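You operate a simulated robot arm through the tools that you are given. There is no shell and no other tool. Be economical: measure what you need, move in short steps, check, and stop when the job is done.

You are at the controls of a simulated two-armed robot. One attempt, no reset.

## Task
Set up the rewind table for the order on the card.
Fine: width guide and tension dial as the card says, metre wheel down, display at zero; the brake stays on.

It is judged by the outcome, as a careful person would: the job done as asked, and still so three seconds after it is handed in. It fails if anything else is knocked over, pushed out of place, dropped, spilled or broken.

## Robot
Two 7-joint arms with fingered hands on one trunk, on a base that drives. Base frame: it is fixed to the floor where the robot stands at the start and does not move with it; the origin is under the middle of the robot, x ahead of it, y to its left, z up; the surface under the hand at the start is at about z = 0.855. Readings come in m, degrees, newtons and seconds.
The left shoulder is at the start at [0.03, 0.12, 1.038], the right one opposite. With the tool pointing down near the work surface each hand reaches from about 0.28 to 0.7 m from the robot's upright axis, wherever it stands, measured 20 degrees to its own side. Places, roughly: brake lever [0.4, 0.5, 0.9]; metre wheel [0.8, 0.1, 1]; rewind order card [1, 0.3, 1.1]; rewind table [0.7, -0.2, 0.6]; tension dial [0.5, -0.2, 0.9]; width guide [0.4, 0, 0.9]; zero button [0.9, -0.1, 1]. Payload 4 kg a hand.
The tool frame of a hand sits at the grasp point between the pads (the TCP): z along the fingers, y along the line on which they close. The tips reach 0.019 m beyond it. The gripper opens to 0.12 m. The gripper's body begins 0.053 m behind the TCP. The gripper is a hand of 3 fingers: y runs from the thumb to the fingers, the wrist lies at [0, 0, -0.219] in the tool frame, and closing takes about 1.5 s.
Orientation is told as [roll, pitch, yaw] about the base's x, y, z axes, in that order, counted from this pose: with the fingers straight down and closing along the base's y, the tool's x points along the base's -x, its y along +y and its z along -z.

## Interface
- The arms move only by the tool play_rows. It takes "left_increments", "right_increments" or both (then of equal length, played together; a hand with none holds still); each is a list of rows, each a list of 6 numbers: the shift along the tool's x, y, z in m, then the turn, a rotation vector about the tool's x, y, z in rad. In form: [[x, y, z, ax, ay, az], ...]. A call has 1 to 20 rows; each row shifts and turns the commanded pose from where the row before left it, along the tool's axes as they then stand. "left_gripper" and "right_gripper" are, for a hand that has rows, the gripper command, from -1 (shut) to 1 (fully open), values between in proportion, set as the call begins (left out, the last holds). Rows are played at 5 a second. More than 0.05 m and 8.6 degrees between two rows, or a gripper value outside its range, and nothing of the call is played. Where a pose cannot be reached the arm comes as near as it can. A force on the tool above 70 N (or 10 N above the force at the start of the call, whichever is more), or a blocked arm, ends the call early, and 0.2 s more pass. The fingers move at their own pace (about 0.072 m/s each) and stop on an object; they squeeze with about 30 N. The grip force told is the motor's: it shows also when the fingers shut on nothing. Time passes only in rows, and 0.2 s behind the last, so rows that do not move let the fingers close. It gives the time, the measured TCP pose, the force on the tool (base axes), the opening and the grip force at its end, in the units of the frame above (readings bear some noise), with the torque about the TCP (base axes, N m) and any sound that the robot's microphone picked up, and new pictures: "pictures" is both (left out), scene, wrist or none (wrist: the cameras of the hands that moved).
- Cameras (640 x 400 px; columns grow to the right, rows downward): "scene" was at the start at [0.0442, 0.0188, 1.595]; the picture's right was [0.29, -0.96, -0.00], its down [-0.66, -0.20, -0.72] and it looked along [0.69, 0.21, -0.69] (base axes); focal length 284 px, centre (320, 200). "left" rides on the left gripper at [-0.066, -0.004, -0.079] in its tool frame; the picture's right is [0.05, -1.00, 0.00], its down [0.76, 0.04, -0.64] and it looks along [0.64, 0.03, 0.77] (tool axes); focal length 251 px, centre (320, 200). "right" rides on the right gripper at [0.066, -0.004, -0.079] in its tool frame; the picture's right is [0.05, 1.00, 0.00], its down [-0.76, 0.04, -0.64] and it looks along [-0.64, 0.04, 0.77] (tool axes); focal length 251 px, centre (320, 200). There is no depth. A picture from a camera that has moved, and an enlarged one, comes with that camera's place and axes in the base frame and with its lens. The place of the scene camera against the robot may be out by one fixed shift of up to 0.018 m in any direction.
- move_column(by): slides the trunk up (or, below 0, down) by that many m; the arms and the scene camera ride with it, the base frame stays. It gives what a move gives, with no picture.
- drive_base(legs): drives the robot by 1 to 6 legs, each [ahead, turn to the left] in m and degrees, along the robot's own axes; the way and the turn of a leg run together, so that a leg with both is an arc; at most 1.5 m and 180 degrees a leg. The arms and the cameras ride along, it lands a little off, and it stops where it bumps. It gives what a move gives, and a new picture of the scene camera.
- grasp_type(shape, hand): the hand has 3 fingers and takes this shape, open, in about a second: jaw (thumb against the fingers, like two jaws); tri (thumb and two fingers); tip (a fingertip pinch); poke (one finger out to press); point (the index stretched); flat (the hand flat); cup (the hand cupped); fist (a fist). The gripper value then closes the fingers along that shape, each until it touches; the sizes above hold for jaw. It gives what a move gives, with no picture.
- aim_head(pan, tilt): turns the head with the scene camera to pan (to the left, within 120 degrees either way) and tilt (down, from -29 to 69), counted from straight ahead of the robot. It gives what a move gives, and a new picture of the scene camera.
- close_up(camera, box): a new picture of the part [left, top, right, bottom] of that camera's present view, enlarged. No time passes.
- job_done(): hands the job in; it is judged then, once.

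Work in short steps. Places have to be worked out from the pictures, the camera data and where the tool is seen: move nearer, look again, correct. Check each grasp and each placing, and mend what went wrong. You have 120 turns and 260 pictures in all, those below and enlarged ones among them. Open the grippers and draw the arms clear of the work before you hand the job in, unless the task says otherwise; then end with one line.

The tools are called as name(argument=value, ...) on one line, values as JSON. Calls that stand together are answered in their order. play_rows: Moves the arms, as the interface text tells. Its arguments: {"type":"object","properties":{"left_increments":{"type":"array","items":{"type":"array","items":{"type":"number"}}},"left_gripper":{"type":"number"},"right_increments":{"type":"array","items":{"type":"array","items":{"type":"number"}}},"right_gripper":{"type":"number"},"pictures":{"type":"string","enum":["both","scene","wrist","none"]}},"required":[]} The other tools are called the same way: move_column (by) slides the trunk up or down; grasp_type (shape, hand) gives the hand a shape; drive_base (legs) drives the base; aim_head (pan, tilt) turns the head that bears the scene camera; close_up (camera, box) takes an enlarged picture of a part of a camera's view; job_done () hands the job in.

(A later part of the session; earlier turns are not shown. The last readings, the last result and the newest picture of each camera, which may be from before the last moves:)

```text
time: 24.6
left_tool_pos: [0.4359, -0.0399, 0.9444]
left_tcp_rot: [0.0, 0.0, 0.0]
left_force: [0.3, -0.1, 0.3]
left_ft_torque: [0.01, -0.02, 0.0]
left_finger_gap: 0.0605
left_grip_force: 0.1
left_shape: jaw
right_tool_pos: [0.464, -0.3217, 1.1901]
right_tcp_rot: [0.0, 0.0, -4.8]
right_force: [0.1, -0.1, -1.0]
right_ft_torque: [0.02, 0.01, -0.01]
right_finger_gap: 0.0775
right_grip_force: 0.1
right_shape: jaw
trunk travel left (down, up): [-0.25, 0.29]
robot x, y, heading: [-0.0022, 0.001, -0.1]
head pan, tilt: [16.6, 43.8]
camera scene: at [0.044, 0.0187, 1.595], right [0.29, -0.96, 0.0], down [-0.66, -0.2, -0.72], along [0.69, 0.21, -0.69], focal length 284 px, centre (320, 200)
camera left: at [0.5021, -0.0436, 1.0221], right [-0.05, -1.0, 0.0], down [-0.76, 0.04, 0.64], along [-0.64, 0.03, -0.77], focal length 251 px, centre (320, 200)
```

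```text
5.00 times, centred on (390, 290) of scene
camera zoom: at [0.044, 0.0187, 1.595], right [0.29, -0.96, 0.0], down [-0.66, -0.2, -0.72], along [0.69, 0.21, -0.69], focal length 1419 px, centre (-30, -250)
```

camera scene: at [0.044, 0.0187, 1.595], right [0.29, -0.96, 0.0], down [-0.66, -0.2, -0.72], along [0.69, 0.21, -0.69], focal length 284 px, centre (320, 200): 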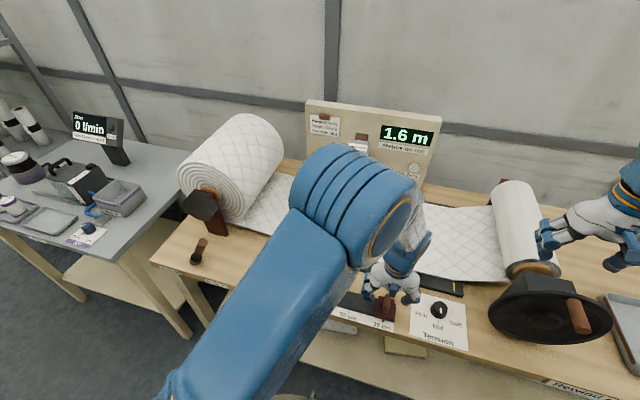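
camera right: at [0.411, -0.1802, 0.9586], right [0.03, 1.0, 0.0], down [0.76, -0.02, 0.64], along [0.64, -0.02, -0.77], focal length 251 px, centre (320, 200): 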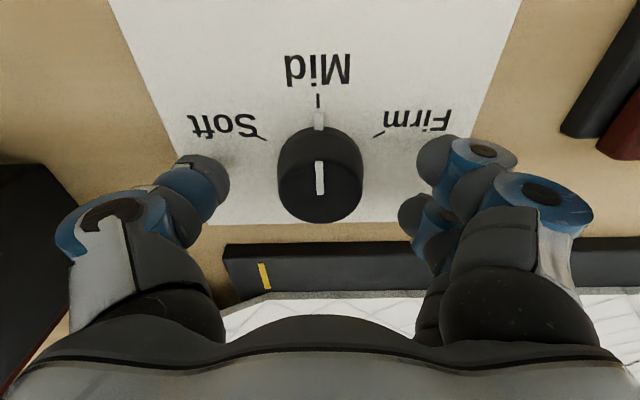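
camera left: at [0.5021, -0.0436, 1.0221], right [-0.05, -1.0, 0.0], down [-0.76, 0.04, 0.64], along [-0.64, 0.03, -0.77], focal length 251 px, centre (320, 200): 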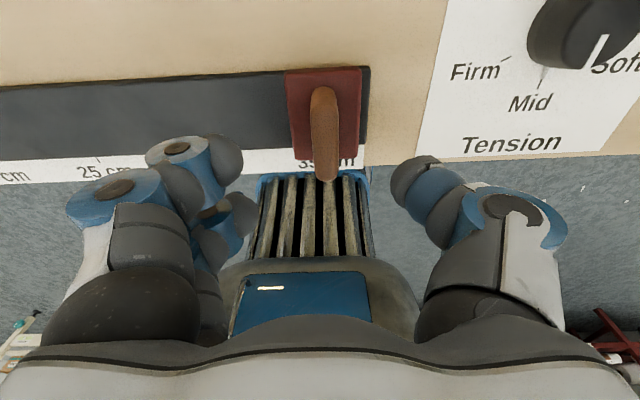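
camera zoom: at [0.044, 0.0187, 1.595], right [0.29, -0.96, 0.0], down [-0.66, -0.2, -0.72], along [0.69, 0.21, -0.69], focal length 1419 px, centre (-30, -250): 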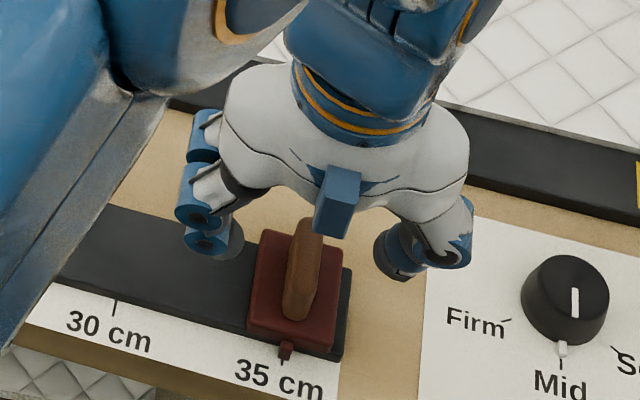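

The handle tops out near z 0.905 spanning x 0.42–0.46, y about -0.043. I lower to TCP z≈0.902 and close on it.

play_rows(left_increments=[[-0.003, -0.003, 0.02, 0, 0, 0], [0, 0, 0.012, 0, 0, 0], [0, 0, 0.01, 0, 0, 0], [0, 0, 0, 0, 0, 0]], pictures="wrist")

close_up(camera="scene", box=[340, 250, 440, 330])

```text
time: 25.6
left_tool_pos: [0.4381, -0.0426, 0.9012]
left_tcp_rot: [-0.1, -0.1, 0.0]
left_force: [-0.5, -0.6, -0.3]
left_ft_torque: [-0.01, 0.0, 0.0]
left_finger_gap: 0.0604
left_grip_force: 0.1
left_shape: jaw
right_tool_pos: [0.4648, -0.3214, 1.1901]
right_tcp_rot: [-0.1, 0.0, -4.6]
right_force: [-0.3, 0.8, -0.4]
right_ft_torque: [-0.01, 0.01, -0.05]
right_finger_gap: 0.0776
right_grip_force: 0.0
right_shape: jaw
trunk travel left (down, up): [-0.25, 0.29]
robot x, y, heading: [0.0001, 0.0044, 0.2]
head pan, tilt: [16.6, 43.8]
camera left: at [0.5039, -0.047, 0.9801], right [-0.05, -1.0, 0.0], down [-0.76, 0.04, 0.64], along [-0.64, 0.03, -0.77], focal length 251 px, centre (320, 200)
```

left: 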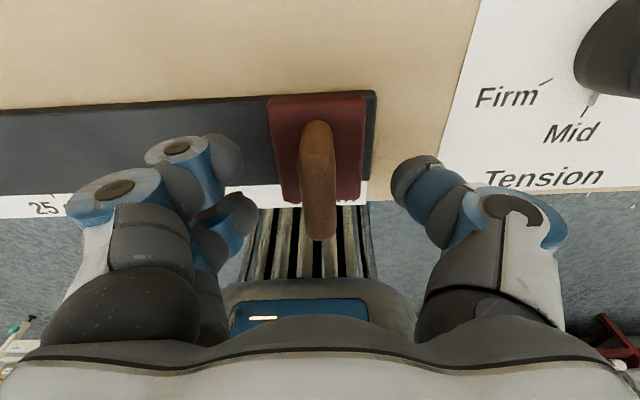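

```text
5.00 times, centred on (390, 290) of scene
camera zoom: at [0.044, 0.0188, 1.595], right [0.29, -0.96, 0.0], down [-0.66, -0.2, -0.72], along [0.69, 0.21, -0.69], focal length 1419 px, centre (-30, -250)
```

zoom: 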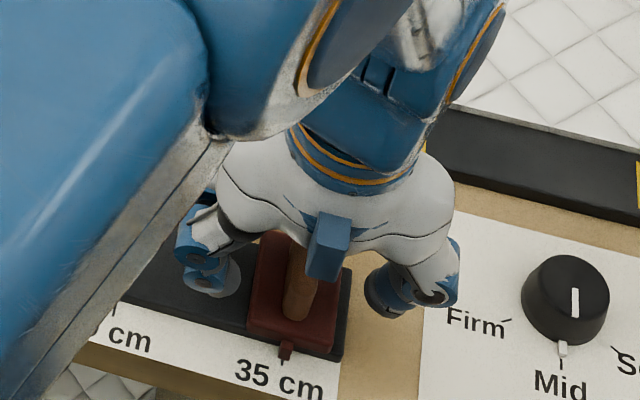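

Fingers bracket the handle; I close.

play_rows(left_increments=[[0, 0, 0, 0, 0, 0], [0, 0, 0, 0, 0, 0], [0, 0, 0, 0, 0, 0], [0, 0, 0, 0, 0, 0], [0, 0, 0, 0, 0, 0]], left_gripper=-1, pictures="wrist")

```text
time: 26.8
left_tool_pos: [0.4376, -0.0433, 0.901]
left_tcp_rot: [0.2, 0.1, 0.0]
left_force: [-0.8, 0.2, -6.6]
left_ft_torque: [0.07, 0.01, -0.01]
left_finger_gap: 0.0088
left_grip_force: 29.9
left_shape: jaw
right_tool_pos: [0.4648, -0.3224, 1.1903]
right_tcp_rot: [0.0, 0.0, -4.8]
right_force: [-0.2, -0.6, -0.6]
right_ft_torque: [0.01, 0.02, 0.0]
right_finger_gap: 0.0774
right_grip_force: 0.1
right_shape: jaw
trunk travel left (down, up): [-0.25, 0.29]
robot x, y, heading: [0.003, 0.0014, -0.4]
head pan, tilt: [16.6, 43.8]
camera left: at [0.5041, -0.047, 0.9797], right [-0.05, -1.0, 0.0], down [-0.76, 0.04, 0.64], along [-0.64, 0.04, -0.76], focal length 251 px, centre (320, 200)
```

left: 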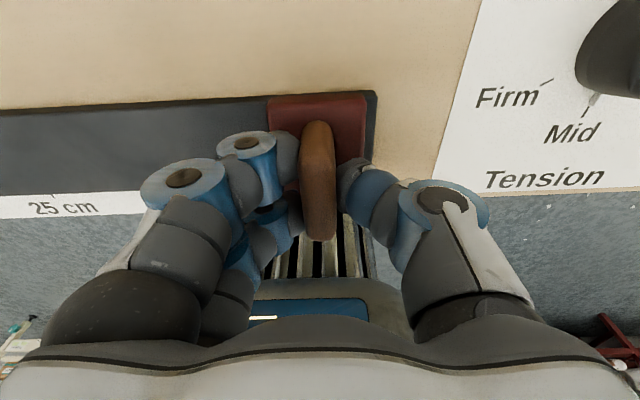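

Handle held. I slide it 0.084 m in +y and look.

play_rows(left_increments=[[0, 0.014, 0, 0, 0, 0], [0, 0.014, 0, 0, 0, 0], [0, 0.014, 0, 0, 0, 0], [0, 0.014, 0, 0, 0, 0], [0, 0.014, 0, 0, 0, 0], [0, 0.014, 0, 0, 0, 0], [0, 0, 0, 0, 0, 0]], pictures="both")

```text
time: 28.4
left_tool_pos: [0.4389, 0.0405, 0.9038]
left_tcp_rot: [0.1, 0.3, 0.0]
left_force: [-4.0, 1.6, -22.7]
left_ft_torque: [0.04, 0.02, 0.0]
left_finger_gap: 0.008
left_grip_force: 30.4
left_shape: jaw
right_tool_pos: [0.4651, -0.3213, 1.1906]
right_tcp_rot: [-0.1, 0.2, -4.9]
right_force: [0.6, -1.2, 0.7]
right_ft_torque: [0.01, 0.01, -0.02]
right_finger_gap: 0.0775
right_grip_force: 0.0
right_shape: jaw
trunk travel left (down, up): [-0.25, 0.29]
robot x, y, heading: [0.0016, -0.0055, -0.2]
head pan, tilt: [16.6, 43.8]
camera scene: at [0.0457, 0.0189, 1.5949], right [0.29, -0.96, 0.0], down [-0.66, -0.2, -0.72], along [0.69, 0.21, -0.69], focal length 284 px, centre (320, 200)
camera left: at [0.5047, 0.0371, 0.9808], right [-0.05, -1.0, 0.0], down [-0.76, 0.04, 0.65], along [-0.64, 0.04, -0.76], focal length 251 px, centre (320, 200)
```

scene: 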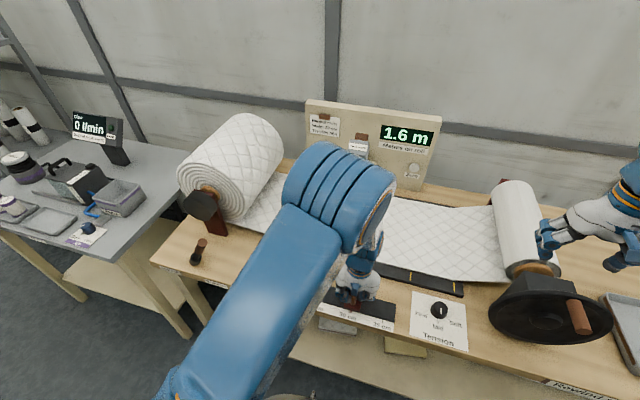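
left: 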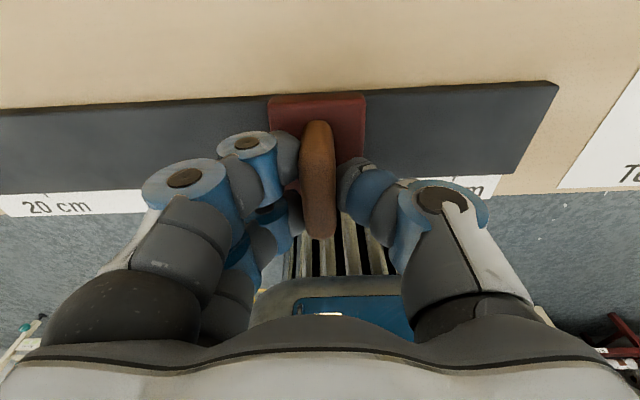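

close_up(camera="scene", box=[320, 270, 400, 330])

```text
6.67 times, centred on (360, 300) of scene
camera zoom: at [0.0457, 0.0189, 1.5949], right [0.29, -0.96, 0.0], down [-0.66, -0.2, -0.72], along [0.69, 0.21, -0.69], focal length 1892 px, centre (53, -467)
```

zoom: 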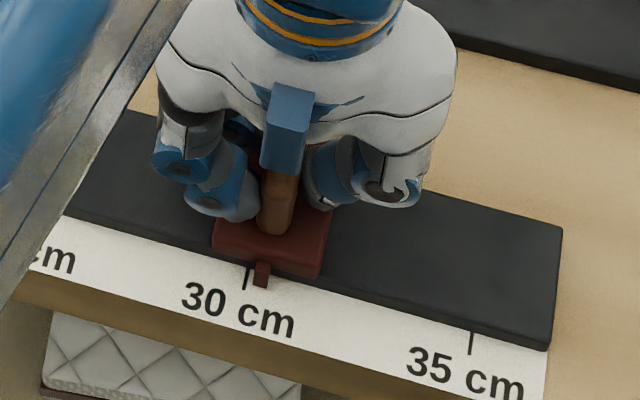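

Scene shows the pointer ~6 mm short of the 30 cm tick. I slide 6 mm more.

play_rows(left_increments=[[0, 0.003, 0, 0, 0, 0], [0, 0.003, 0, 0, 0, 0], [0, 0, 0, 0, 0, 0]], pictures="none")

close_up(camera="scene", box=[330, 285, 390, 330])

```text
time: 29.2
left_tool_pos: [0.4377, 0.0454, 0.9032]
left_tcp_rot: [0.0, 0.1, 0.1]
left_force: [-5.2, 0.6, -20.6]
left_ft_torque: [0.04, -0.01, -0.02]
left_finger_gap: 0.0078
left_grip_force: 30.0
left_shape: jaw
right_tool_pos: [0.4662, -0.3209, 1.1898]
right_tcp_rot: [0.0, 0.1, -4.8]
right_force: [0.0, 0.1, 0.6]
right_ft_torque: [-0.01, 0.01, 0.03]
right_finger_gap: 0.0777
right_grip_force: 0.1
right_shape: jaw
trunk travel left (down, up): [-0.25, 0.29]
robot x, y, heading: [0.0002, -0.0007, -0.0]
head pan, tilt: [16.6, 43.8]
```

```text
8.89 times, centred on (360, 308) of scene
camera zoom: at [0.0453, 0.019, 1.5949], right [0.29, -0.96, 0.0], down [-0.66, -0.2, -0.72], along [0.69, 0.21, -0.69], focal length 2523 px, centre (-36, -756)
```

zoom: 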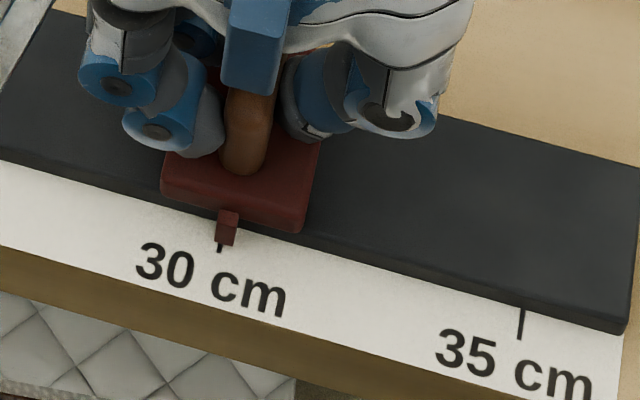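

About 1.5–2 mm remain; a final nudge, then release.

play_rows(left_increments=[[0, 0.0018, 0, 0, 0, 0], [0, 0, 0, 0, 0, 0], [0, 0, 0, 0, 0, 0]], pictures="none")

play_rows(left_increments=[[0, 0, 0, 0, 0, 0], [0, 0, 0, 0, 0, 0], [0, 0, 0, 0, 0, 0], [0, 0, 0, 0, 0, 0]], left_gripper=0, pictures="wrist")

close_up(camera="scene", box=[330, 285, 390, 330])

```text
time: 30.0
left_tool_pos: [0.4377, 0.0475, 0.9036]
left_tcp_rot: [0.0, 0.1, -0.1]
left_force: [-3.7, -1.8, -22.2]
left_ft_torque: [0.03, 0.0, -0.02]
left_finger_gap: 0.0079
left_grip_force: 29.7
left_shape: jaw
right_tool_pos: [0.465, -0.3216, 1.1901]
right_tcp_rot: [-0.1, 0.0, -4.8]
right_force: [-0.4, -0.3, 0.3]
right_ft_torque: [-0.05, 0.01, 0.01]
right_finger_gap: 0.0772
right_grip_force: 0.0
right_shape: jaw
trunk travel left (down, up): [-0.25, 0.29]
robot x, y, heading: [-0.0012, -0.0017, -0.2]
head pan, tilt: [16.6, 43.8]
```

```text
time: 31.0
left_tool_pos: [0.4374, 0.0486, 0.9037]
left_tcp_rot: [-0.1, 0.0, -0.1]
left_force: [-0.3, -0.4, -0.9]
left_ft_torque: [0.03, 0.01, 0.01]
left_finger_gap: 0.0594
left_grip_force: 0.0
left_shape: jaw
right_tool_pos: [0.4635, -0.3198, 1.1906]
right_tcp_rot: [0.0, 0.0, -4.7]
right_force: [0.4, 0.1, -0.3]
right_ft_torque: [0.01, 0.01, 0.02]
right_finger_gap: 0.0774
right_grip_force: 0.0
right_shape: jaw
trunk travel left (down, up): [-0.25, 0.29]
robot x, y, heading: [-0.0017, 0.0005, -0.1]
head pan, tilt: [16.6, 43.8]
camera left: at [0.5043, 0.0443, 0.9816], right [-0.05, -1.0, 0.0], down [-0.76, 0.04, 0.64], along [-0.64, 0.03, -0.77], focal length 251 px, centre (320, 200)
```

left: 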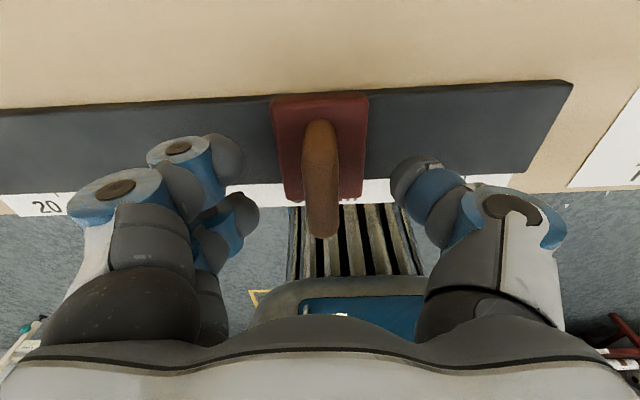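

```text
8.89 times, centred on (360, 308) of scene
camera zoom: at [0.0443, 0.0187, 1.595], right [0.29, -0.96, 0.0], down [-0.66, -0.2, -0.72], along [0.69, 0.21, -0.69], focal length 2523 px, centre (-36, -756)
```

zoom: 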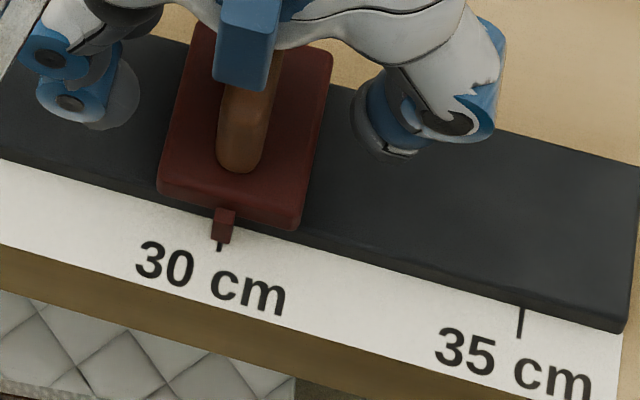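

The guide sits at 30 cm. I raise the left hand away to the left, then bring the right hand's forward-looking camera in to study the metre wheel and button.

play_rows(left_increments=[[0, 0, -0.04, 0, 0, 0], [0, 0, -0.05, 0, 0, 0], [0, 0, -0.05, 0, 0, 0], [0, 0, -0.05, 0, 0, 0], [0, 0, -0.05, 0, 0, 0], [0, 0.04, -0.02, 0, 0, 0], [0, 0.05, 0, 0, 0, 0], [0, 0.05, 0, 0, 0, 0], [0, 0.05, 0, 0, 0, 0], [0, 0.05, 0, 0, 0, 0], [0, 0.05, 0, 0, 0, 0], [0, 0, 0, 0, 0, 0]], pictures="none")

play_rows(right_increments=[[-0.02, 0.04, 0, 0, 0, 0], [-0.02, 0.04, 0, 0, 0, 0], [-0.02, 0.04, 0, 0, 0, 0], [-0.02, 0.04, 0, 0, 0, 0], [-0.02, 0.04, 0, 0, 0, 0], [-0.02, 0.04, 0, 0, 0, 0], [-0.02, 0.04, 0, 0, 0, 0], [0, 0.04, 0, 0, 0, 0], [0, 0, 0, 0, 0, 0]], right_gripper=1, pictures="both")

```text
time: 33.6
left_tool_pos: [0.44, 0.338, 1.1641]
left_tcp_rot: [0.1, 0.0, -0.2]
left_force: [0.3, -0.8, 0.7]
left_ft_torque: [0.04, -0.01, 0.01]
left_finger_gap: 0.06
left_grip_force: 0.0
left_shape: jaw
right_tool_pos: [0.4641, -0.322, 1.1906]
right_tcp_rot: [0.1, 0.0, -4.7]
right_force: [0.4, -0.9, 0.3]
right_ft_torque: [-0.01, -0.04, 0.04]
right_finger_gap: 0.0773
right_grip_force: 0.0
right_shape: jaw
trunk travel left (down, up): [-0.25, 0.29]
robot x, y, heading: [0.0029, -0.0005, -0.2]
head pan, tilt: [16.6, 43.8]
```

```text
time: 35.6
left_tool_pos: [0.4403, 0.3381, 1.1646]
left_tcp_rot: [0.0, 0.0, -0.1]
left_force: [0.5, 0.7, -0.5]
left_ft_torque: [0.04, 0.03, 0.02]
left_finger_gap: 0.0598
left_grip_force: 0.0
left_shape: jaw
right_tool_pos: [0.6171, -0.0195, 1.1845]
right_tcp_rot: [0.0, 0.1, -4.7]
right_force: [0.3, -0.2, 0.4]
right_ft_torque: [0.0, 0.03, 0.0]
right_finger_gap: 0.1198
right_grip_force: 0.1
right_shape: jaw
right hand out of reach, approached as far as the arm can: row 7, 8
trunk travel left (down, up): [-0.25, 0.29]
robot x, y, heading: [-0.0005, 0.003, 0.2]
head pan, tilt: [16.6, 43.8]
camera scene: at [0.0459, 0.0188, 1.595], right [0.29, -0.96, 0.0], down [-0.66, -0.2, -0.72], along [0.69, 0.21, -0.69], focal length 284 px, centre (320, 200)
camera right: at [0.5517, -0.0168, 1.2632], right [0.03, 1.0, 0.0], down [0.77, -0.02, 0.64], along [0.64, -0.02, -0.77], focal length 251 px, centre (320, 200)
```

scene: 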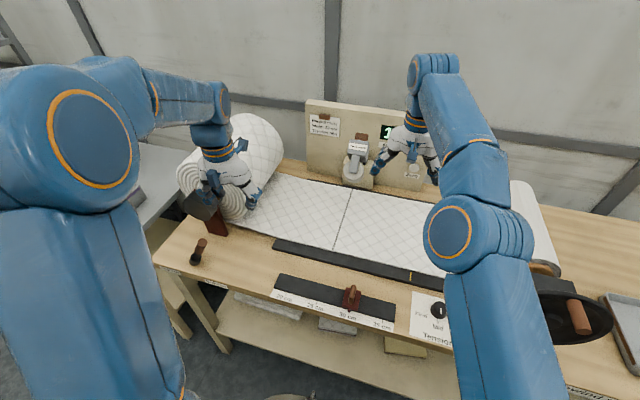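
right: 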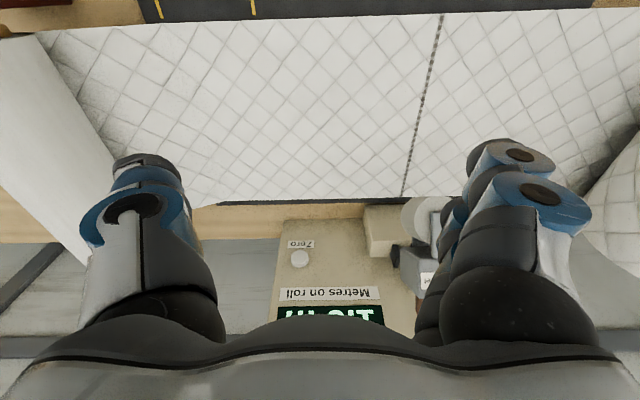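

The button seems near [0.88, -0.06, 1.01] and the wheel near [0.8, 0.13, 1.0]. I retract the right hand, then tilt the left hand to point forward, so that its camera looks ahead and down onto the wheel.

play_rows(right_increments=[[0.02, -0.04, 0, 0, 0, 0], [0.02, -0.04, 0, 0, 0, 0], [0.02, -0.04, 0, 0, 0, 0], [0.02, -0.04, 0, 0, 0, 0], [0.02, -0.04, 0, 0, 0, 0], [0.02, -0.04, 0, 0, 0, 0], [0.02, -0.04, 0, 0, 0, 0], [0.02, -0.03, 0, 0, 0, 0]], left_increments=[[0, -0.025, 0, 0, 0, 0], [0, -0.025, 0, 0, 0, 0], [0, -0.025, 0, 0, 0, 0], [0, -0.025, 0, 0, 0, 0], [0, -0.025, 0, 0, 0, 0], [0, -0.025, 0, 0, 0, 0], [0, -0.025, 0, 0, 0, 0], [0, -0.025, 0, 0, 0, 0]], pictures="none")

play_rows(left_increments=[[-0.014, 0, 0, 0, -0.131, 0], [-0.0139, 0, 0.0018, 0, -0.131, 0], [-0.0135, 0, 0.0036, 0, -0.131, 0], [-0.0129, 0, 0.0054, 0, -0.131, 0], [-0.0121, 0, 0.007, 0, -0.131, 0], [-0.0111, 0, 0.0085, 0, -0.131, 0], [-0.0099, 0, 0.0099, 0, -0.131, 0], [-0.0085, 0, 0.0111, 0, -0.131, 0], [-0.007, 0, 0.0121, 0, -0.131, 0], [-0.0054, 0, 0.0129, 0, -0.131, 0], [-0.0036, 0, 0.0135, 0, -0.131, 0], [-0.0018, 0, 0.0139, 0, -0.131, 0], [0, 0, 0, 0, 0, 0]], left_gripper=1, pictures="both")

```text
time: 37.4
left_tool_pos: [0.4356, 0.1368, 1.162]
left_tcp_rot: [0.0, 0.1, 0.0]
left_force: [0.2, -1.0, -0.4]
left_ft_torque: [0.0, 0.01, -0.01]
left_finger_gap: 0.0597
left_grip_force: 0.1
left_shape: jaw
right_tool_pos: [0.4287, -0.3156, 1.1878]
right_tcp_rot: [0.1, -0.1, -4.7]
right_force: [0.0, 0.2, 0.8]
right_ft_torque: [0.0, -0.03, 0.01]
right_finger_gap: 0.1198
right_grip_force: 0.0
right_shape: jaw
trunk travel left (down, up): [-0.25, 0.29]
robot x, y, heading: [0.0033, -0.0052, -0.1]
head pan, tilt: [16.6, 43.8]
```

```text
time: 40.2
left_tool_pos: [0.6034, 0.139, 1.1641]
left_tcp_rot: [171.0, -89.7, -171.1]
left_force: [-0.5, -0.9, 0.2]
left_ft_torque: [0.0, -0.01, -0.01]
left_finger_gap: 0.1198
left_grip_force: 0.1
left_shape: jaw
right_tool_pos: [0.4292, -0.3148, 1.1879]
right_tcp_rot: [-0.1, 0.0, -4.8]
right_force: [-0.1, 0.2, 0.2]
right_ft_torque: [-0.01, -0.01, 0.0]
right_finger_gap: 0.1199
right_grip_force: 0.1
right_shape: jaw
trunk travel left (down, up): [-0.25, 0.29]
robot x, y, heading: [-0.0028, -0.0003, -0.0]
head pan, tilt: [16.6, 43.8]
camera scene: at [0.0431, 0.0183, 1.5951], right [0.29, -0.96, 0.0], down [-0.66, -0.2, -0.72], along [0.69, 0.21, -0.69], focal length 284 px, centre (320, 200)
camera left: at [0.5252, 0.1341, 1.2285], right [0.0, -1.0, -0.05], down [-0.64, 0.04, -0.77], along [0.77, 0.04, -0.64], focal length 251 px, centre (320, 200)
```

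scene: 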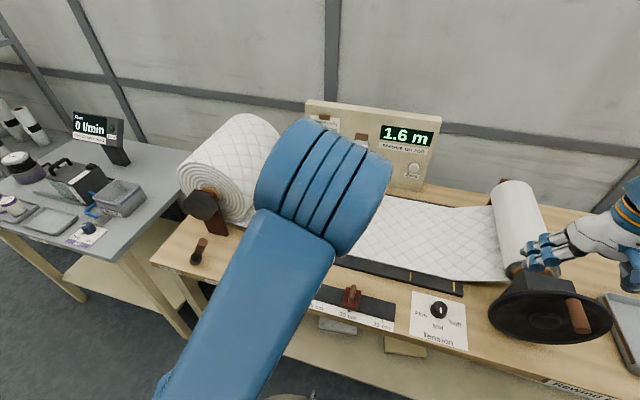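
left: 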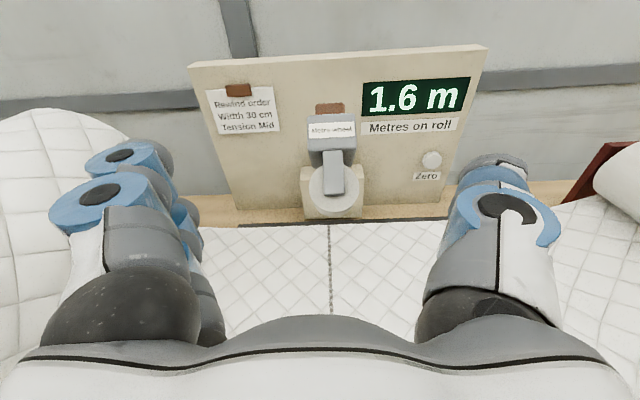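

Excellent view, and the scene shows the guide and dial set. I enlarge the wheel.

close_up(camera="left", box=[270, 80, 400, 240])

close_up(camera="left", box=[180, 40, 500, 240])

```text
2.50 times, centred on (335, 160) of left
camera zoom: at [0.5252, 0.1341, 1.2285], right [0.0, -1.0, -0.05], down [-0.64, 0.04, -0.77], along [0.77, 0.04, -0.64], focal length 629 px, centre (282, 300)
```

zoom: 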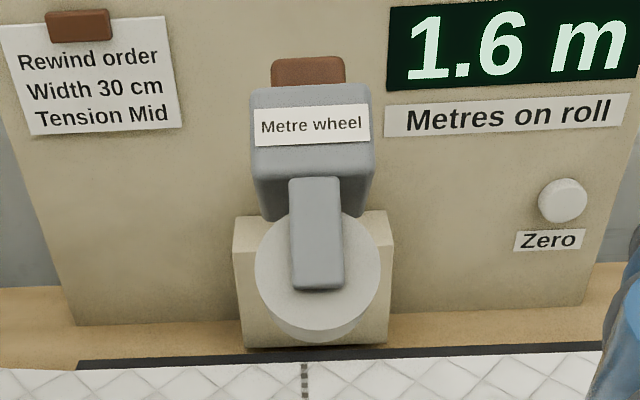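

```text
2.00 times, centred on (340, 140) of left
camera zoom: at [0.5252, 0.1341, 1.2285], right [0.0, -1.0, -0.05], down [-0.64, 0.04, -0.77], along [0.77, 0.04, -0.64], focal length 503 px, centre (280, 320)
```

zoom: 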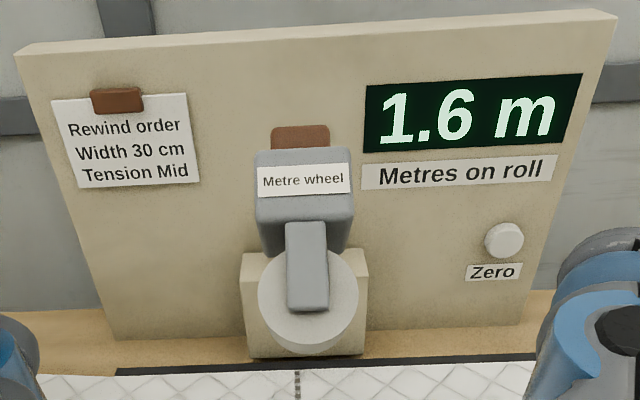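

I estimate the button at [0.95, -0.07, 0.96], the wheel disc at about [0.85, 0.127, 0.98] and the red tab at about [0.92, 0.125, 1.09]. I move the left hand lower and to the right, turned left, to see the wheel's mechanism from the side.

play_rows(left_increments=[[0.015, -0.04, 0, -0.11, 0, 0], [0.015, -0.04, 0, -0.11, 0, 0], [0.015, -0.04, 0, -0.11, 0, 0], [0.015, -0.04, 0, -0.11, 0, 0], [0, 0, 0, 0, 0, 0]], pictures="wrist")

close_up(camera="left", box=[200, 20, 440, 220])

```text
time: 41.4
left_tool_pos: [0.6318, -0.0181, 1.1019]
left_tcp_rot: [-124.9, -89.8, 150.3]
left_force: [-0.3, 0.3, 0.6]
left_ft_torque: [-0.03, 0.03, -0.02]
left_finger_gap: 0.1198
left_grip_force: 0.1
left_shape: jaw
right_tool_pos: [0.4289, -0.3117, 1.1891]
right_tcp_rot: [0.0, 0.1, -4.8]
right_force: [0.0, 0.1, 0.6]
right_ft_torque: [-0.01, 0.0, -0.01]
right_finger_gap: 0.1199
right_grip_force: 0.0
right_shape: jaw
trunk travel left (down, up): [-0.25, 0.29]
robot x, y, heading: [0.0006, -0.001, -0.1]
head pan, tilt: [16.6, 43.8]
camera left: at [0.562, -0.0553, 1.1679], right [0.43, -0.9, -0.05], down [-0.6, -0.24, -0.76], along [0.68, 0.36, -0.64], focal length 251 px, centre (320, 200)
```

left: 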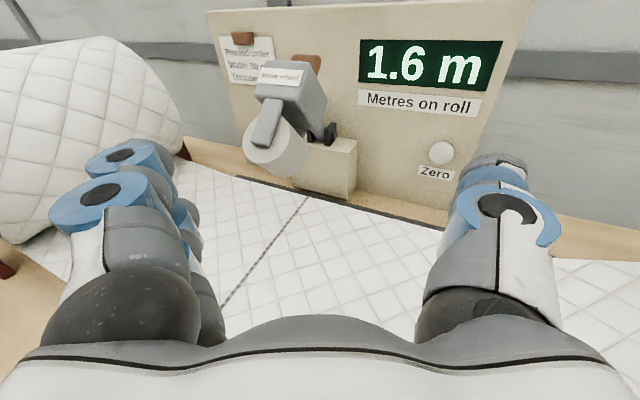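

```text
2.00 times, centred on (320, 120) of left
camera zoom: at [0.562, -0.0553, 1.1679], right [0.43, -0.9, -0.05], down [-0.6, -0.24, -0.76], along [0.68, 0.36, -0.64], focal length 503 px, centre (320, 360)
```

zoom: 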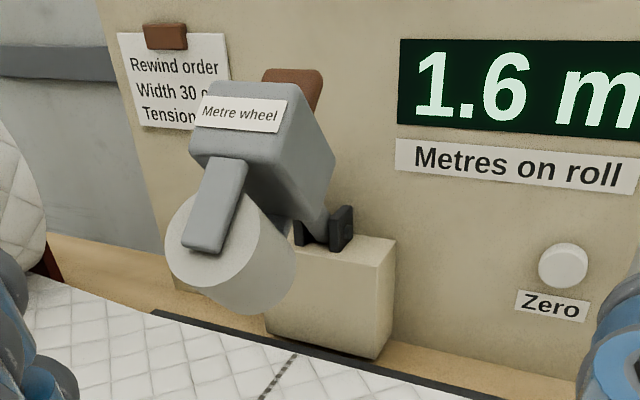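

The wheel carrier hinges at its back (about [0.92, 0.12, 0.98]) and is swung up; pressing its box top down and toward me will lower the wheel. I square the left hand again, raise it, and close the fingers.

play_rows(left_increments=[[-0.02, 0, 0, 0.11, 0, 0], [-0.02, 0, 0, 0.11, 0, 0], [-0.02, 0, 0, 0.11, 0, 0], [-0.02, 0, 0, 0.11, 0, 0], [0, 0.036, 0, 0, 0.087, 0], [0, 0.036, 0, 0, 0.087, 0], [0, 0.036, 0, 0, 0.087, 0], [0, 0.036, 0, 0, 0, 0], [0, 0, 0, 0, 0, 0]], left_gripper=-1, pictures="wrist")

```text
time: 43.4
left_tool_pos: [0.6312, 0.1236, 1.1831]
left_tcp_rot: [0.1, -75.1, -0.1]
left_force: [0.0, 0.2, 0.4]
left_ft_torque: [0.0, 0.01, 0.01]
left_finger_gap: 0.0003
left_grip_force: 29.8
left_shape: jaw
right_tool_pos: [0.4286, -0.3135, 1.1882]
right_tcp_rot: [0.2, 0.1, -4.8]
right_force: [-0.5, -1.0, 1.2]
right_ft_torque: [0.03, -0.01, -0.02]
right_finger_gap: 0.1197
right_grip_force: 0.0
right_shape: jaw
trunk travel left (down, up): [-0.25, 0.29]
robot x, y, heading: [-0.0027, 0.0038, -0.2]
head pan, tilt: [16.6, 43.8]
camera left: at [0.572, 0.1198, 1.2661], right [-0.01, -1.0, -0.05], down [-0.82, 0.04, -0.57], along [0.57, 0.03, -0.82], focal length 251 px, centre (320, 200)
```

left: 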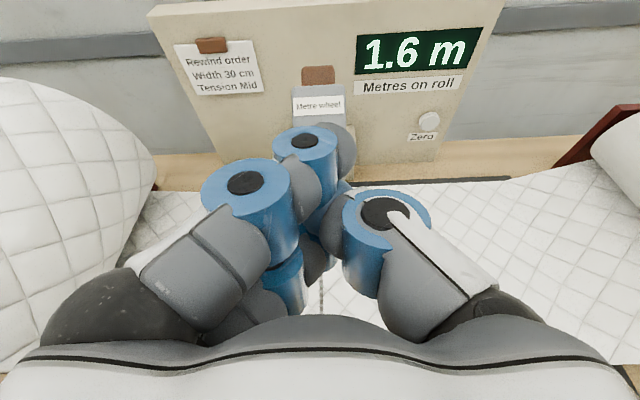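

Next I advance 0.17 m at the same height, until the fingertips stand in front over the box, and look.

play_rows(left_increments=[[-0.011, 0, 0.041, 0, 0, 0], [-0.011, 0.002, 0.041, 0, 0, 0], [-0.011, 0.002, 0.041, 0, 0, 0], [-0.011, 0, 0.041, 0, 0, 0], [0, 0, 0, 0, 0, 0]], pictures="both")

```text
time: 44.6
left_tool_pos: [0.8003, 0.1307, 1.183]
left_tcp_rot: [-0.2, -75.2, 0.0]
left_force: [0.0, 0.2, 0.2]
left_ft_torque: [-0.02, 0.01, 0.0]
left_finger_gap: 0.0002
left_grip_force: 29.8
left_shape: jaw
right_tool_pos: [0.4273, -0.3135, 1.1897]
right_tcp_rot: [0.1, 0.1, -4.8]
right_force: [0.0, 0.4, 0.9]
right_ft_torque: [-0.01, -0.01, 0.02]
right_finger_gap: 0.1196
right_grip_force: 0.1
right_shape: jaw
trunk travel left (down, up): [-0.25, 0.29]
robot x, y, heading: [0.0022, -0.0024, -0.3]
head pan, tilt: [16.6, 43.8]
camera scene: at [0.0428, 0.019, 1.5951], right [0.29, -0.96, 0.0], down [-0.66, -0.2, -0.72], along [0.69, 0.21, -0.69], focal length 284 px, centre (320, 200)
camera left: at [0.7409, 0.1268, 1.2664], right [-0.01, -1.0, -0.05], down [-0.82, 0.04, -0.57], along [0.58, 0.03, -0.82], focal length 251 px, centre (320, 200)
```

scene: 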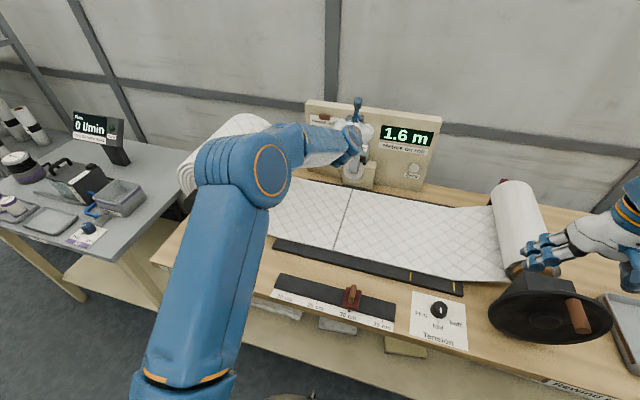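
left: 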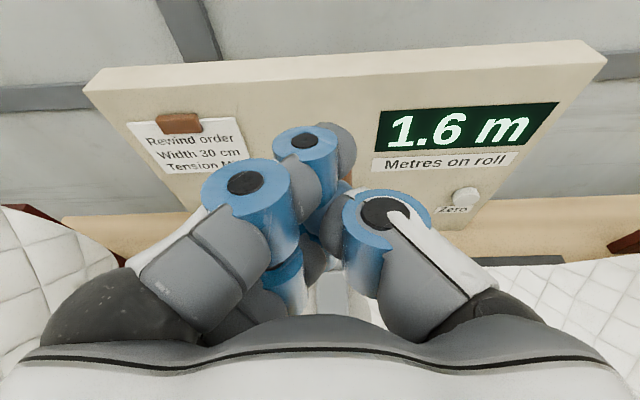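

The hand is just above the box front. I advance 3.5 cm more and then lower in small steps until contact.

play_rows(left_increments=[[-0.009, 0, 0.034, 0, 0, 0], [0.0097, 0, 0.0026, 0, 0, 0], [0.0097, 0, 0.0026, 0, 0, 0], [0.0097, 0, 0.0026, 0, 0, 0], [0.0097, 0, 0.0026, 0, 0, 0], [0.0097, 0, 0.0026, 0, 0, 0], [0, 0, 0, 0, 0, 0]], pictures="wrist")

close_up(camera="scene", box=[290, 80, 450, 200])

```text
time: 46.2
left_tool_pos: [0.8352, 0.1302, 1.1348]
left_tcp_rot: [0.0, -75.2, 0.0]
left_force: [-1.3, 0.7, 2.9]
left_ft_torque: [0.0, 0.04, 0.02]
left_finger_gap: 0.0
left_grip_force: 30.4
left_shape: jaw
right_tool_pos: [0.4284, -0.3147, 1.1882]
right_tcp_rot: [0.0, 0.0, -4.8]
right_force: [0.3, -0.1, 0.0]
right_ft_torque: [-0.01, 0.0, 0.01]
right_finger_gap: 0.1199
right_grip_force: 0.0
right_shape: jaw
trunk travel left (down, up): [-0.25, 0.29]
robot x, y, heading: [0.0018, -0.0023, -0.3]
head pan, tilt: [16.6, 43.8]
camera left: at [0.7762, 0.1261, 1.2176], right [-0.01, -1.0, -0.05], down [-0.82, 0.04, -0.58], along [0.58, 0.04, -0.82], focal length 251 px, centre (320, 200)
```

left: 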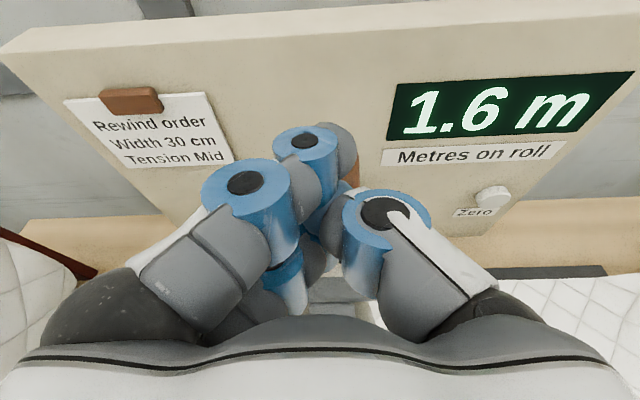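

```text
3.33 times, centred on (370, 140) of scene
camera zoom: at [0.0433, 0.0187, 1.5951], right [0.29, -0.96, 0.0], down [-0.66, -0.2, -0.72], along [0.69, 0.21, -0.69], focal length 946 px, centre (153, 400)
```

zoom: 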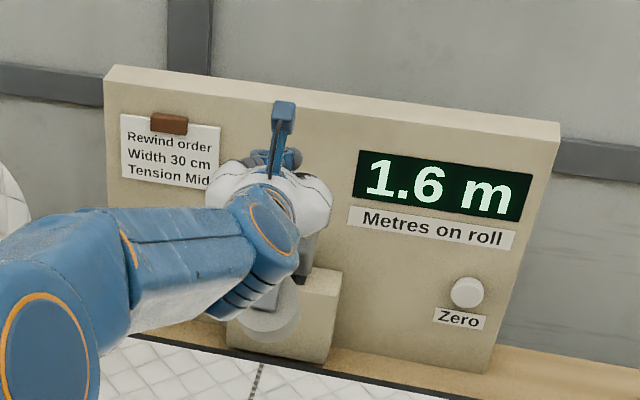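

Light contact (about 3 N up). I press on: 1 cm down, 4 mm back a row, for 4 rows.

play_rows(left_increments=[[0.0107, 0, -0.0013, 0, 0, 0], [0.0107, 0, -0.0013, 0, 0, 0], [0.0107, 0, -0.0013, 0, 0, 0], [0.0107, 0, -0.0013, 0, 0, 0], [0, 0, 0, 0, 0, 0]], pictures="wrist")

close_up(camera="scene", box=[290, 80, 450, 200])

```text
time: 47.4
left_tool_pos: [0.8121, 0.1359, 1.1097]
left_tcp_rot: [-0.2, -76.7, 0.6]
left_force: [-42.6, 16.5, 42.2]
left_ft_torque: [-0.06, 0.82, -0.35]
left_finger_gap: 0.0
left_grip_force: 30.3
left_shape: jaw
right_tool_pos: [0.4179, -0.3119, 1.1934]
right_tcp_rot: [0.1, -0.7, -4.8]
right_force: [-1.3, -0.6, -0.6]
right_ft_torque: [-0.02, -0.04, -0.06]
right_finger_gap: 0.1201
right_grip_force: 0.2
right_shape: jaw
trunk travel left (down, up): [-0.25, 0.29]
robot x, y, heading: [-0.0001, -0.0029, -0.2]
head pan, tilt: [16.6, 43.8]
camera left: at [0.7505, 0.1307, 1.1916], right [0.0, -1.0, -0.05], down [-0.8, 0.03, -0.6], along [0.6, 0.04, -0.8], focal length 251 px, centre (320, 200)
```

left: 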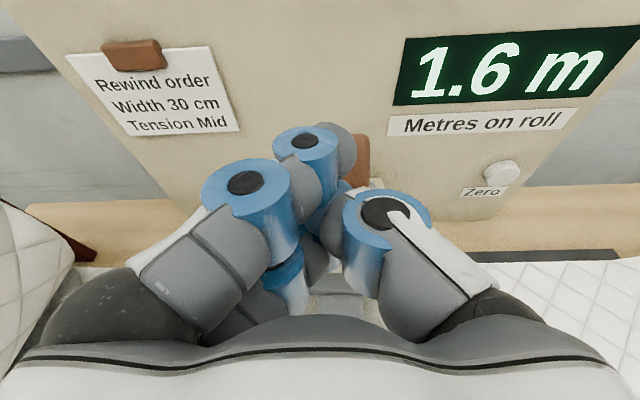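

```text
3.33 times, centred on (370, 140) of scene
camera zoom: at [0.0286, 0.0207, 1.5957], right [0.29, -0.96, 0.0], down [-0.66, -0.2, -0.73], along [0.7, 0.21, -0.68], focal length 946 px, centre (153, 400)
```

zoom: 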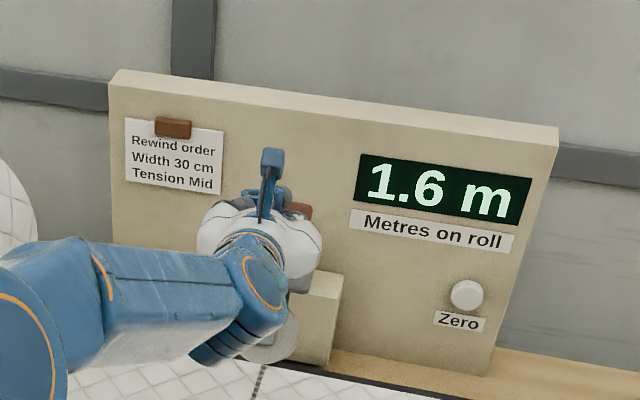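

The 42 N came as a push straight back off a sloped face, through the hinge, so this is the wrong spot; the red tab is the handle. I back off up and away, and open the hand to look at it.

play_rows(left_increments=[[-0.015, 0, 0, 0, 0, 0], [-0.02, 0, -0.01, 0, 0, 0], [-0.03, 0, -0.02, 0, 0, 0], [-0.03, 0, -0.03, 0, 0, 0], [0, 0, -0.03, 0, 0, 0], [0, 0, 0, 0, 0, 0]], pictures="none")

play_rows(left_increments=[[0, 0, 0, 0, 0, 0], [0, 0, 0, 0, 0, 0], [0, 0, 0, 0, 0, 0], [0, 0, 0, 0, 0, 0], [0, 0, 0, 0, 0, 0]], left_gripper=0.8, pictures="both")

close_up(camera="left", box=[220, 30, 420, 230])

```text
time: 48.8
left_tool_pos: [0.7576, 0.1307, 1.2055]
left_tcp_rot: [0.1, -75.0, 0.0]
left_force: [0.0, -0.3, 0.1]
left_ft_torque: [-0.04, 0.01, 0.01]
left_finger_gap: 0.0001
left_grip_force: 29.7
left_shape: jaw
right_tool_pos: [0.4301, -0.3134, 1.1878]
right_tcp_rot: [0.0, 0.0, -4.7]
right_force: [-0.3, -0.1, 0.0]
right_ft_torque: [-0.01, 0.0, 0.03]
right_finger_gap: 0.1197
right_grip_force: 0.0
right_shape: jaw
trunk travel left (down, up): [-0.25, 0.29]
robot x, y, heading: [-0.0008, -0.0011, -0.1]
head pan, tilt: [16.6, 43.8]
```

```text
time: 50.0
left_tool_pos: [0.7568, 0.131, 1.206]
left_tcp_rot: [0.0, -75.1, 0.0]
left_force: [0.3, 0.4, 0.4]
left_ft_torque: [0.0, 0.02, -0.01]
left_finger_gap: 0.1082
left_grip_force: 0.1
left_shape: jaw
right_tool_pos: [0.4292, -0.3133, 1.1885]
right_tcp_rot: [0.0, 0.0, -4.9]
right_force: [0.1, -0.2, -1.0]
right_ft_torque: [-0.01, 0.04, 0.03]
right_finger_gap: 0.12
right_grip_force: 0.0
right_shape: jaw
trunk travel left (down, up): [-0.25, 0.29]
robot x, y, heading: [0.0001, 0.0005, -0.0]
head pan, tilt: [16.6, 43.8]
camera scene: at [0.0441, 0.0187, 1.595], right [0.29, -0.96, 0.0], down [-0.66, -0.2, -0.72], along [0.69, 0.21, -0.69], focal length 284 px, centre (320, 200)
camera left: at [0.6983, 0.1271, 1.2895], right [-0.01, -1.0, -0.05], down [-0.82, 0.04, -0.57], along [0.58, 0.03, -0.82], focal length 251 px, centre (320, 200)
```

scene: 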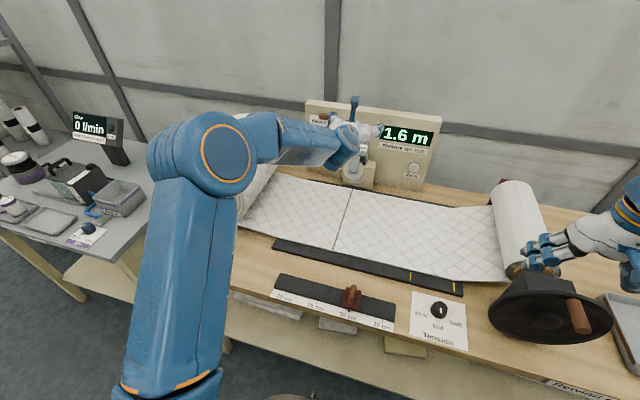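
left: 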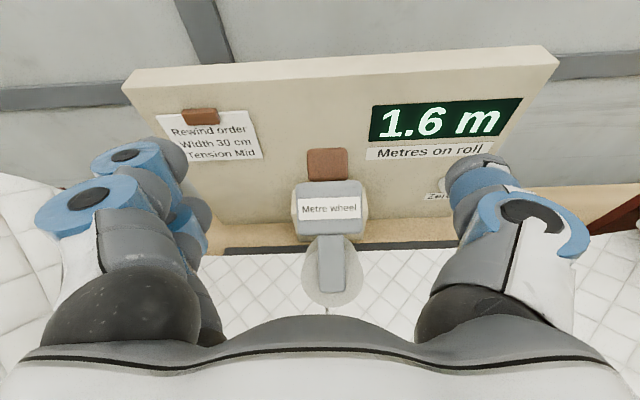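

```text
2.00 times, centred on (320, 130) of left
camera zoom: at [0.6983, 0.1271, 1.2895], right [-0.01, -1.0, -0.05], down [-0.82, 0.04, -0.57], along [0.58, 0.03, -0.82], focal length 503 px, centre (320, 340)
```

zoom: 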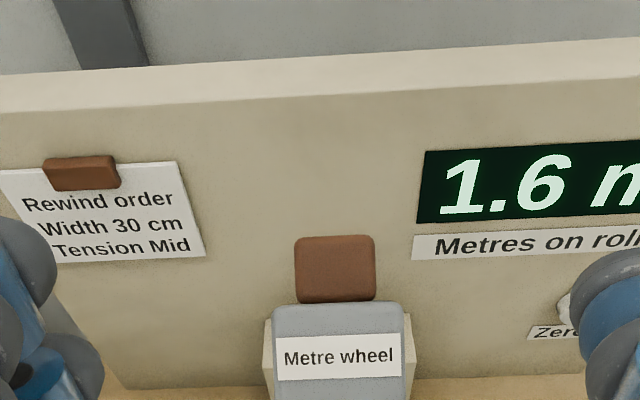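

The red tab is at about [0.88, 0.122, 1.10], 4 cm wide in y. I bring the open fingers around it, slightly high so that they miss the box shoulders.

play_rows(left_increments=[[0.01, -0.002, 0.028, 0, 0, 0], [0.01, -0.002, 0.028, 0, 0, 0], [0.01, -0.002, 0.028, 0, 0, 0], [0.01, -0.001, 0.028, 0, 0, 0], [0.009, -0.001, 0.028, 0, 0, 0], [0, 0, 0, 0, 0, 0]], pictures="wrist")

close_up(camera="scene", box=[290, 80, 450, 200])

```text
time: 51.4
left_tool_pos: [0.8765, 0.1212, 1.1275]
left_tcp_rot: [0.6, -75.2, -0.6]
left_force: [0.4, 0.4, -0.5]
left_ft_torque: [0.01, 0.02, -0.02]
left_finger_gap: 0.1083
left_grip_force: 0.1
left_shape: jaw
left hand out of reach, approached as far as the arm can: row 5
right_tool_pos: [0.43, -0.3123, 1.1887]
right_tcp_rot: [0.0, -0.1, -4.8]
right_force: [0.2, -0.9, 0.1]
right_ft_torque: [-0.01, -0.03, 0.0]
right_finger_gap: 0.12
right_grip_force: 0.0
right_shape: jaw
trunk travel left (down, up): [-0.25, 0.29]
robot x, y, heading: [0.0016, 0.0, 0.1]
head pan, tilt: [16.6, 43.8]
camera left: at [0.8171, 0.1169, 1.2108], right [-0.01, -1.0, -0.06], down [-0.82, 0.04, -0.57], along [0.58, 0.04, -0.82], focal length 251 px, centre (320, 200)
```

left: 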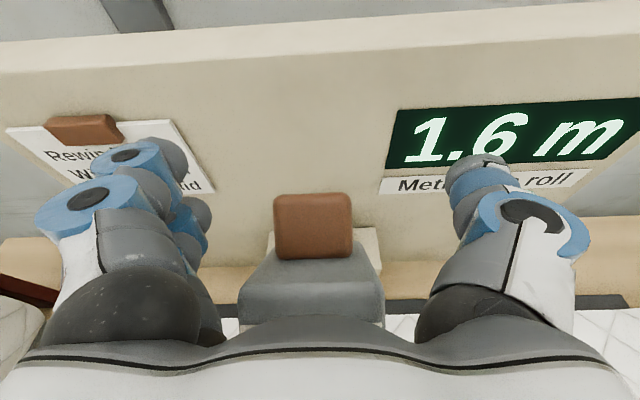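

```text
3.33 times, centred on (370, 140) of scene
camera zoom: at [0.0436, 0.0192, 1.5951], right [0.29, -0.96, 0.0], down [-0.66, -0.2, -0.72], along [0.69, 0.21, -0.69], focal length 946 px, centre (153, 400)
```

zoom: 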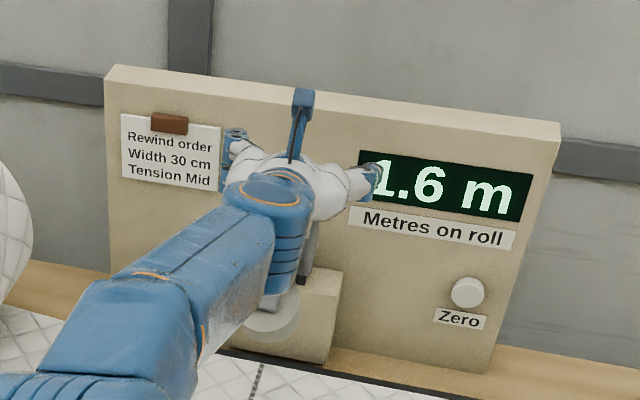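

The tab lies ~2.5 cm below the TCP. I lower straight down 2.2 cm and shift slightly left.

play_rows(left_increments=[[0.011, 0.003, 0.002, 0, 0, 0], [0.011, 0.002, 0.002, 0, 0, 0], [0, 0, 0, 0, 0, 0]], pictures="wrist")

```text
time: 52.2
left_tool_pos: [0.8775, 0.1271, 1.1016]
left_tcp_rot: [0.0, -75.2, 0.0]
left_force: [-0.7, -0.8, 0.1]
left_ft_torque: [-0.01, 0.02, 0.0]
left_finger_gap: 0.1083
left_grip_force: 0.0
left_shape: jaw
right_tool_pos: [0.4308, -0.313, 1.188]
right_tcp_rot: [0.0, 0.0, -4.8]
right_force: [0.8, -0.3, -0.2]
right_ft_torque: [0.02, -0.01, 0.0]
right_finger_gap: 0.1198
right_grip_force: 0.1
right_shape: jaw
trunk travel left (down, up): [-0.25, 0.29]
robot x, y, heading: [-0.0049, -0.0011, 0.0]
head pan, tilt: [16.6, 43.8]
camera left: at [0.8194, 0.1232, 1.1855], right [-0.01, -1.0, -0.05], down [-0.82, 0.04, -0.57], along [0.58, 0.03, -0.82], focal length 251 px, centre (320, 200)
```

left: 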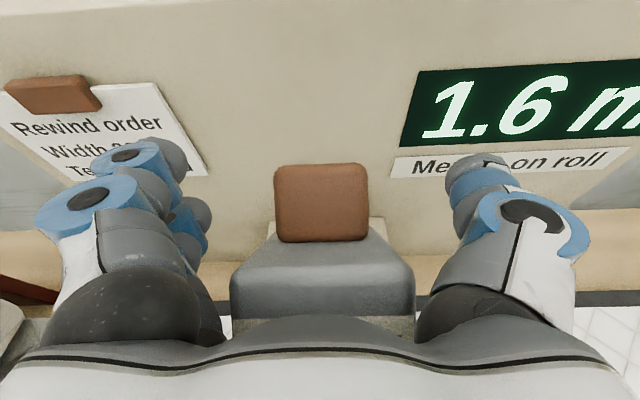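

The tab is centred between the fingers. I close on it.

play_rows(left_increments=[[0, 0, 0, 0, 0, 0], [0, 0, 0, 0, 0, 0], [0, 0, 0, 0, 0, 0], [0, 0, 0, 0, 0, 0], [0, 0, 0, 0, 0, 0], [0, 0, 0, 0, 0, 0]], left_gripper=-1, pictures="wrist")

```text
time: 53.6
left_tool_pos: [0.8788, 0.1254, 1.1026]
left_tcp_rot: [0.1, -75.3, -0.3]
left_force: [0.8, -2.0, 1.8]
left_ft_torque: [0.02, -0.07, -1.61]
left_finger_gap: 0.0239
left_grip_force: 30.0
left_shape: jaw
right_tool_pos: [0.4298, -0.3145, 1.1894]
right_tcp_rot: [0.0, 0.0, -4.7]
right_force: [0.0, 0.7, -0.9]
right_ft_torque: [0.03, -0.02, 0.0]
right_finger_gap: 0.1199
right_grip_force: 0.0
right_shape: jaw
trunk travel left (down, up): [-0.25, 0.29]
robot x, y, heading: [0.0006, -0.0001, 0.1]
head pan, tilt: [16.6, 43.8]
camera left: at [0.8191, 0.1219, 1.1861], right [-0.02, -1.0, -0.05], down [-0.82, 0.04, -0.57], along [0.58, 0.03, -0.82], focal length 251 px, centre (320, 200)
```

left: 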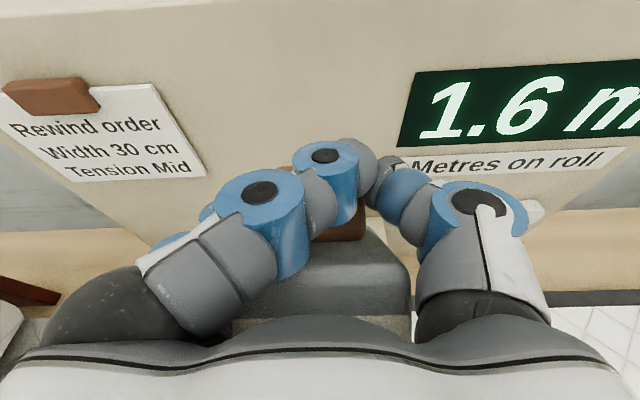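

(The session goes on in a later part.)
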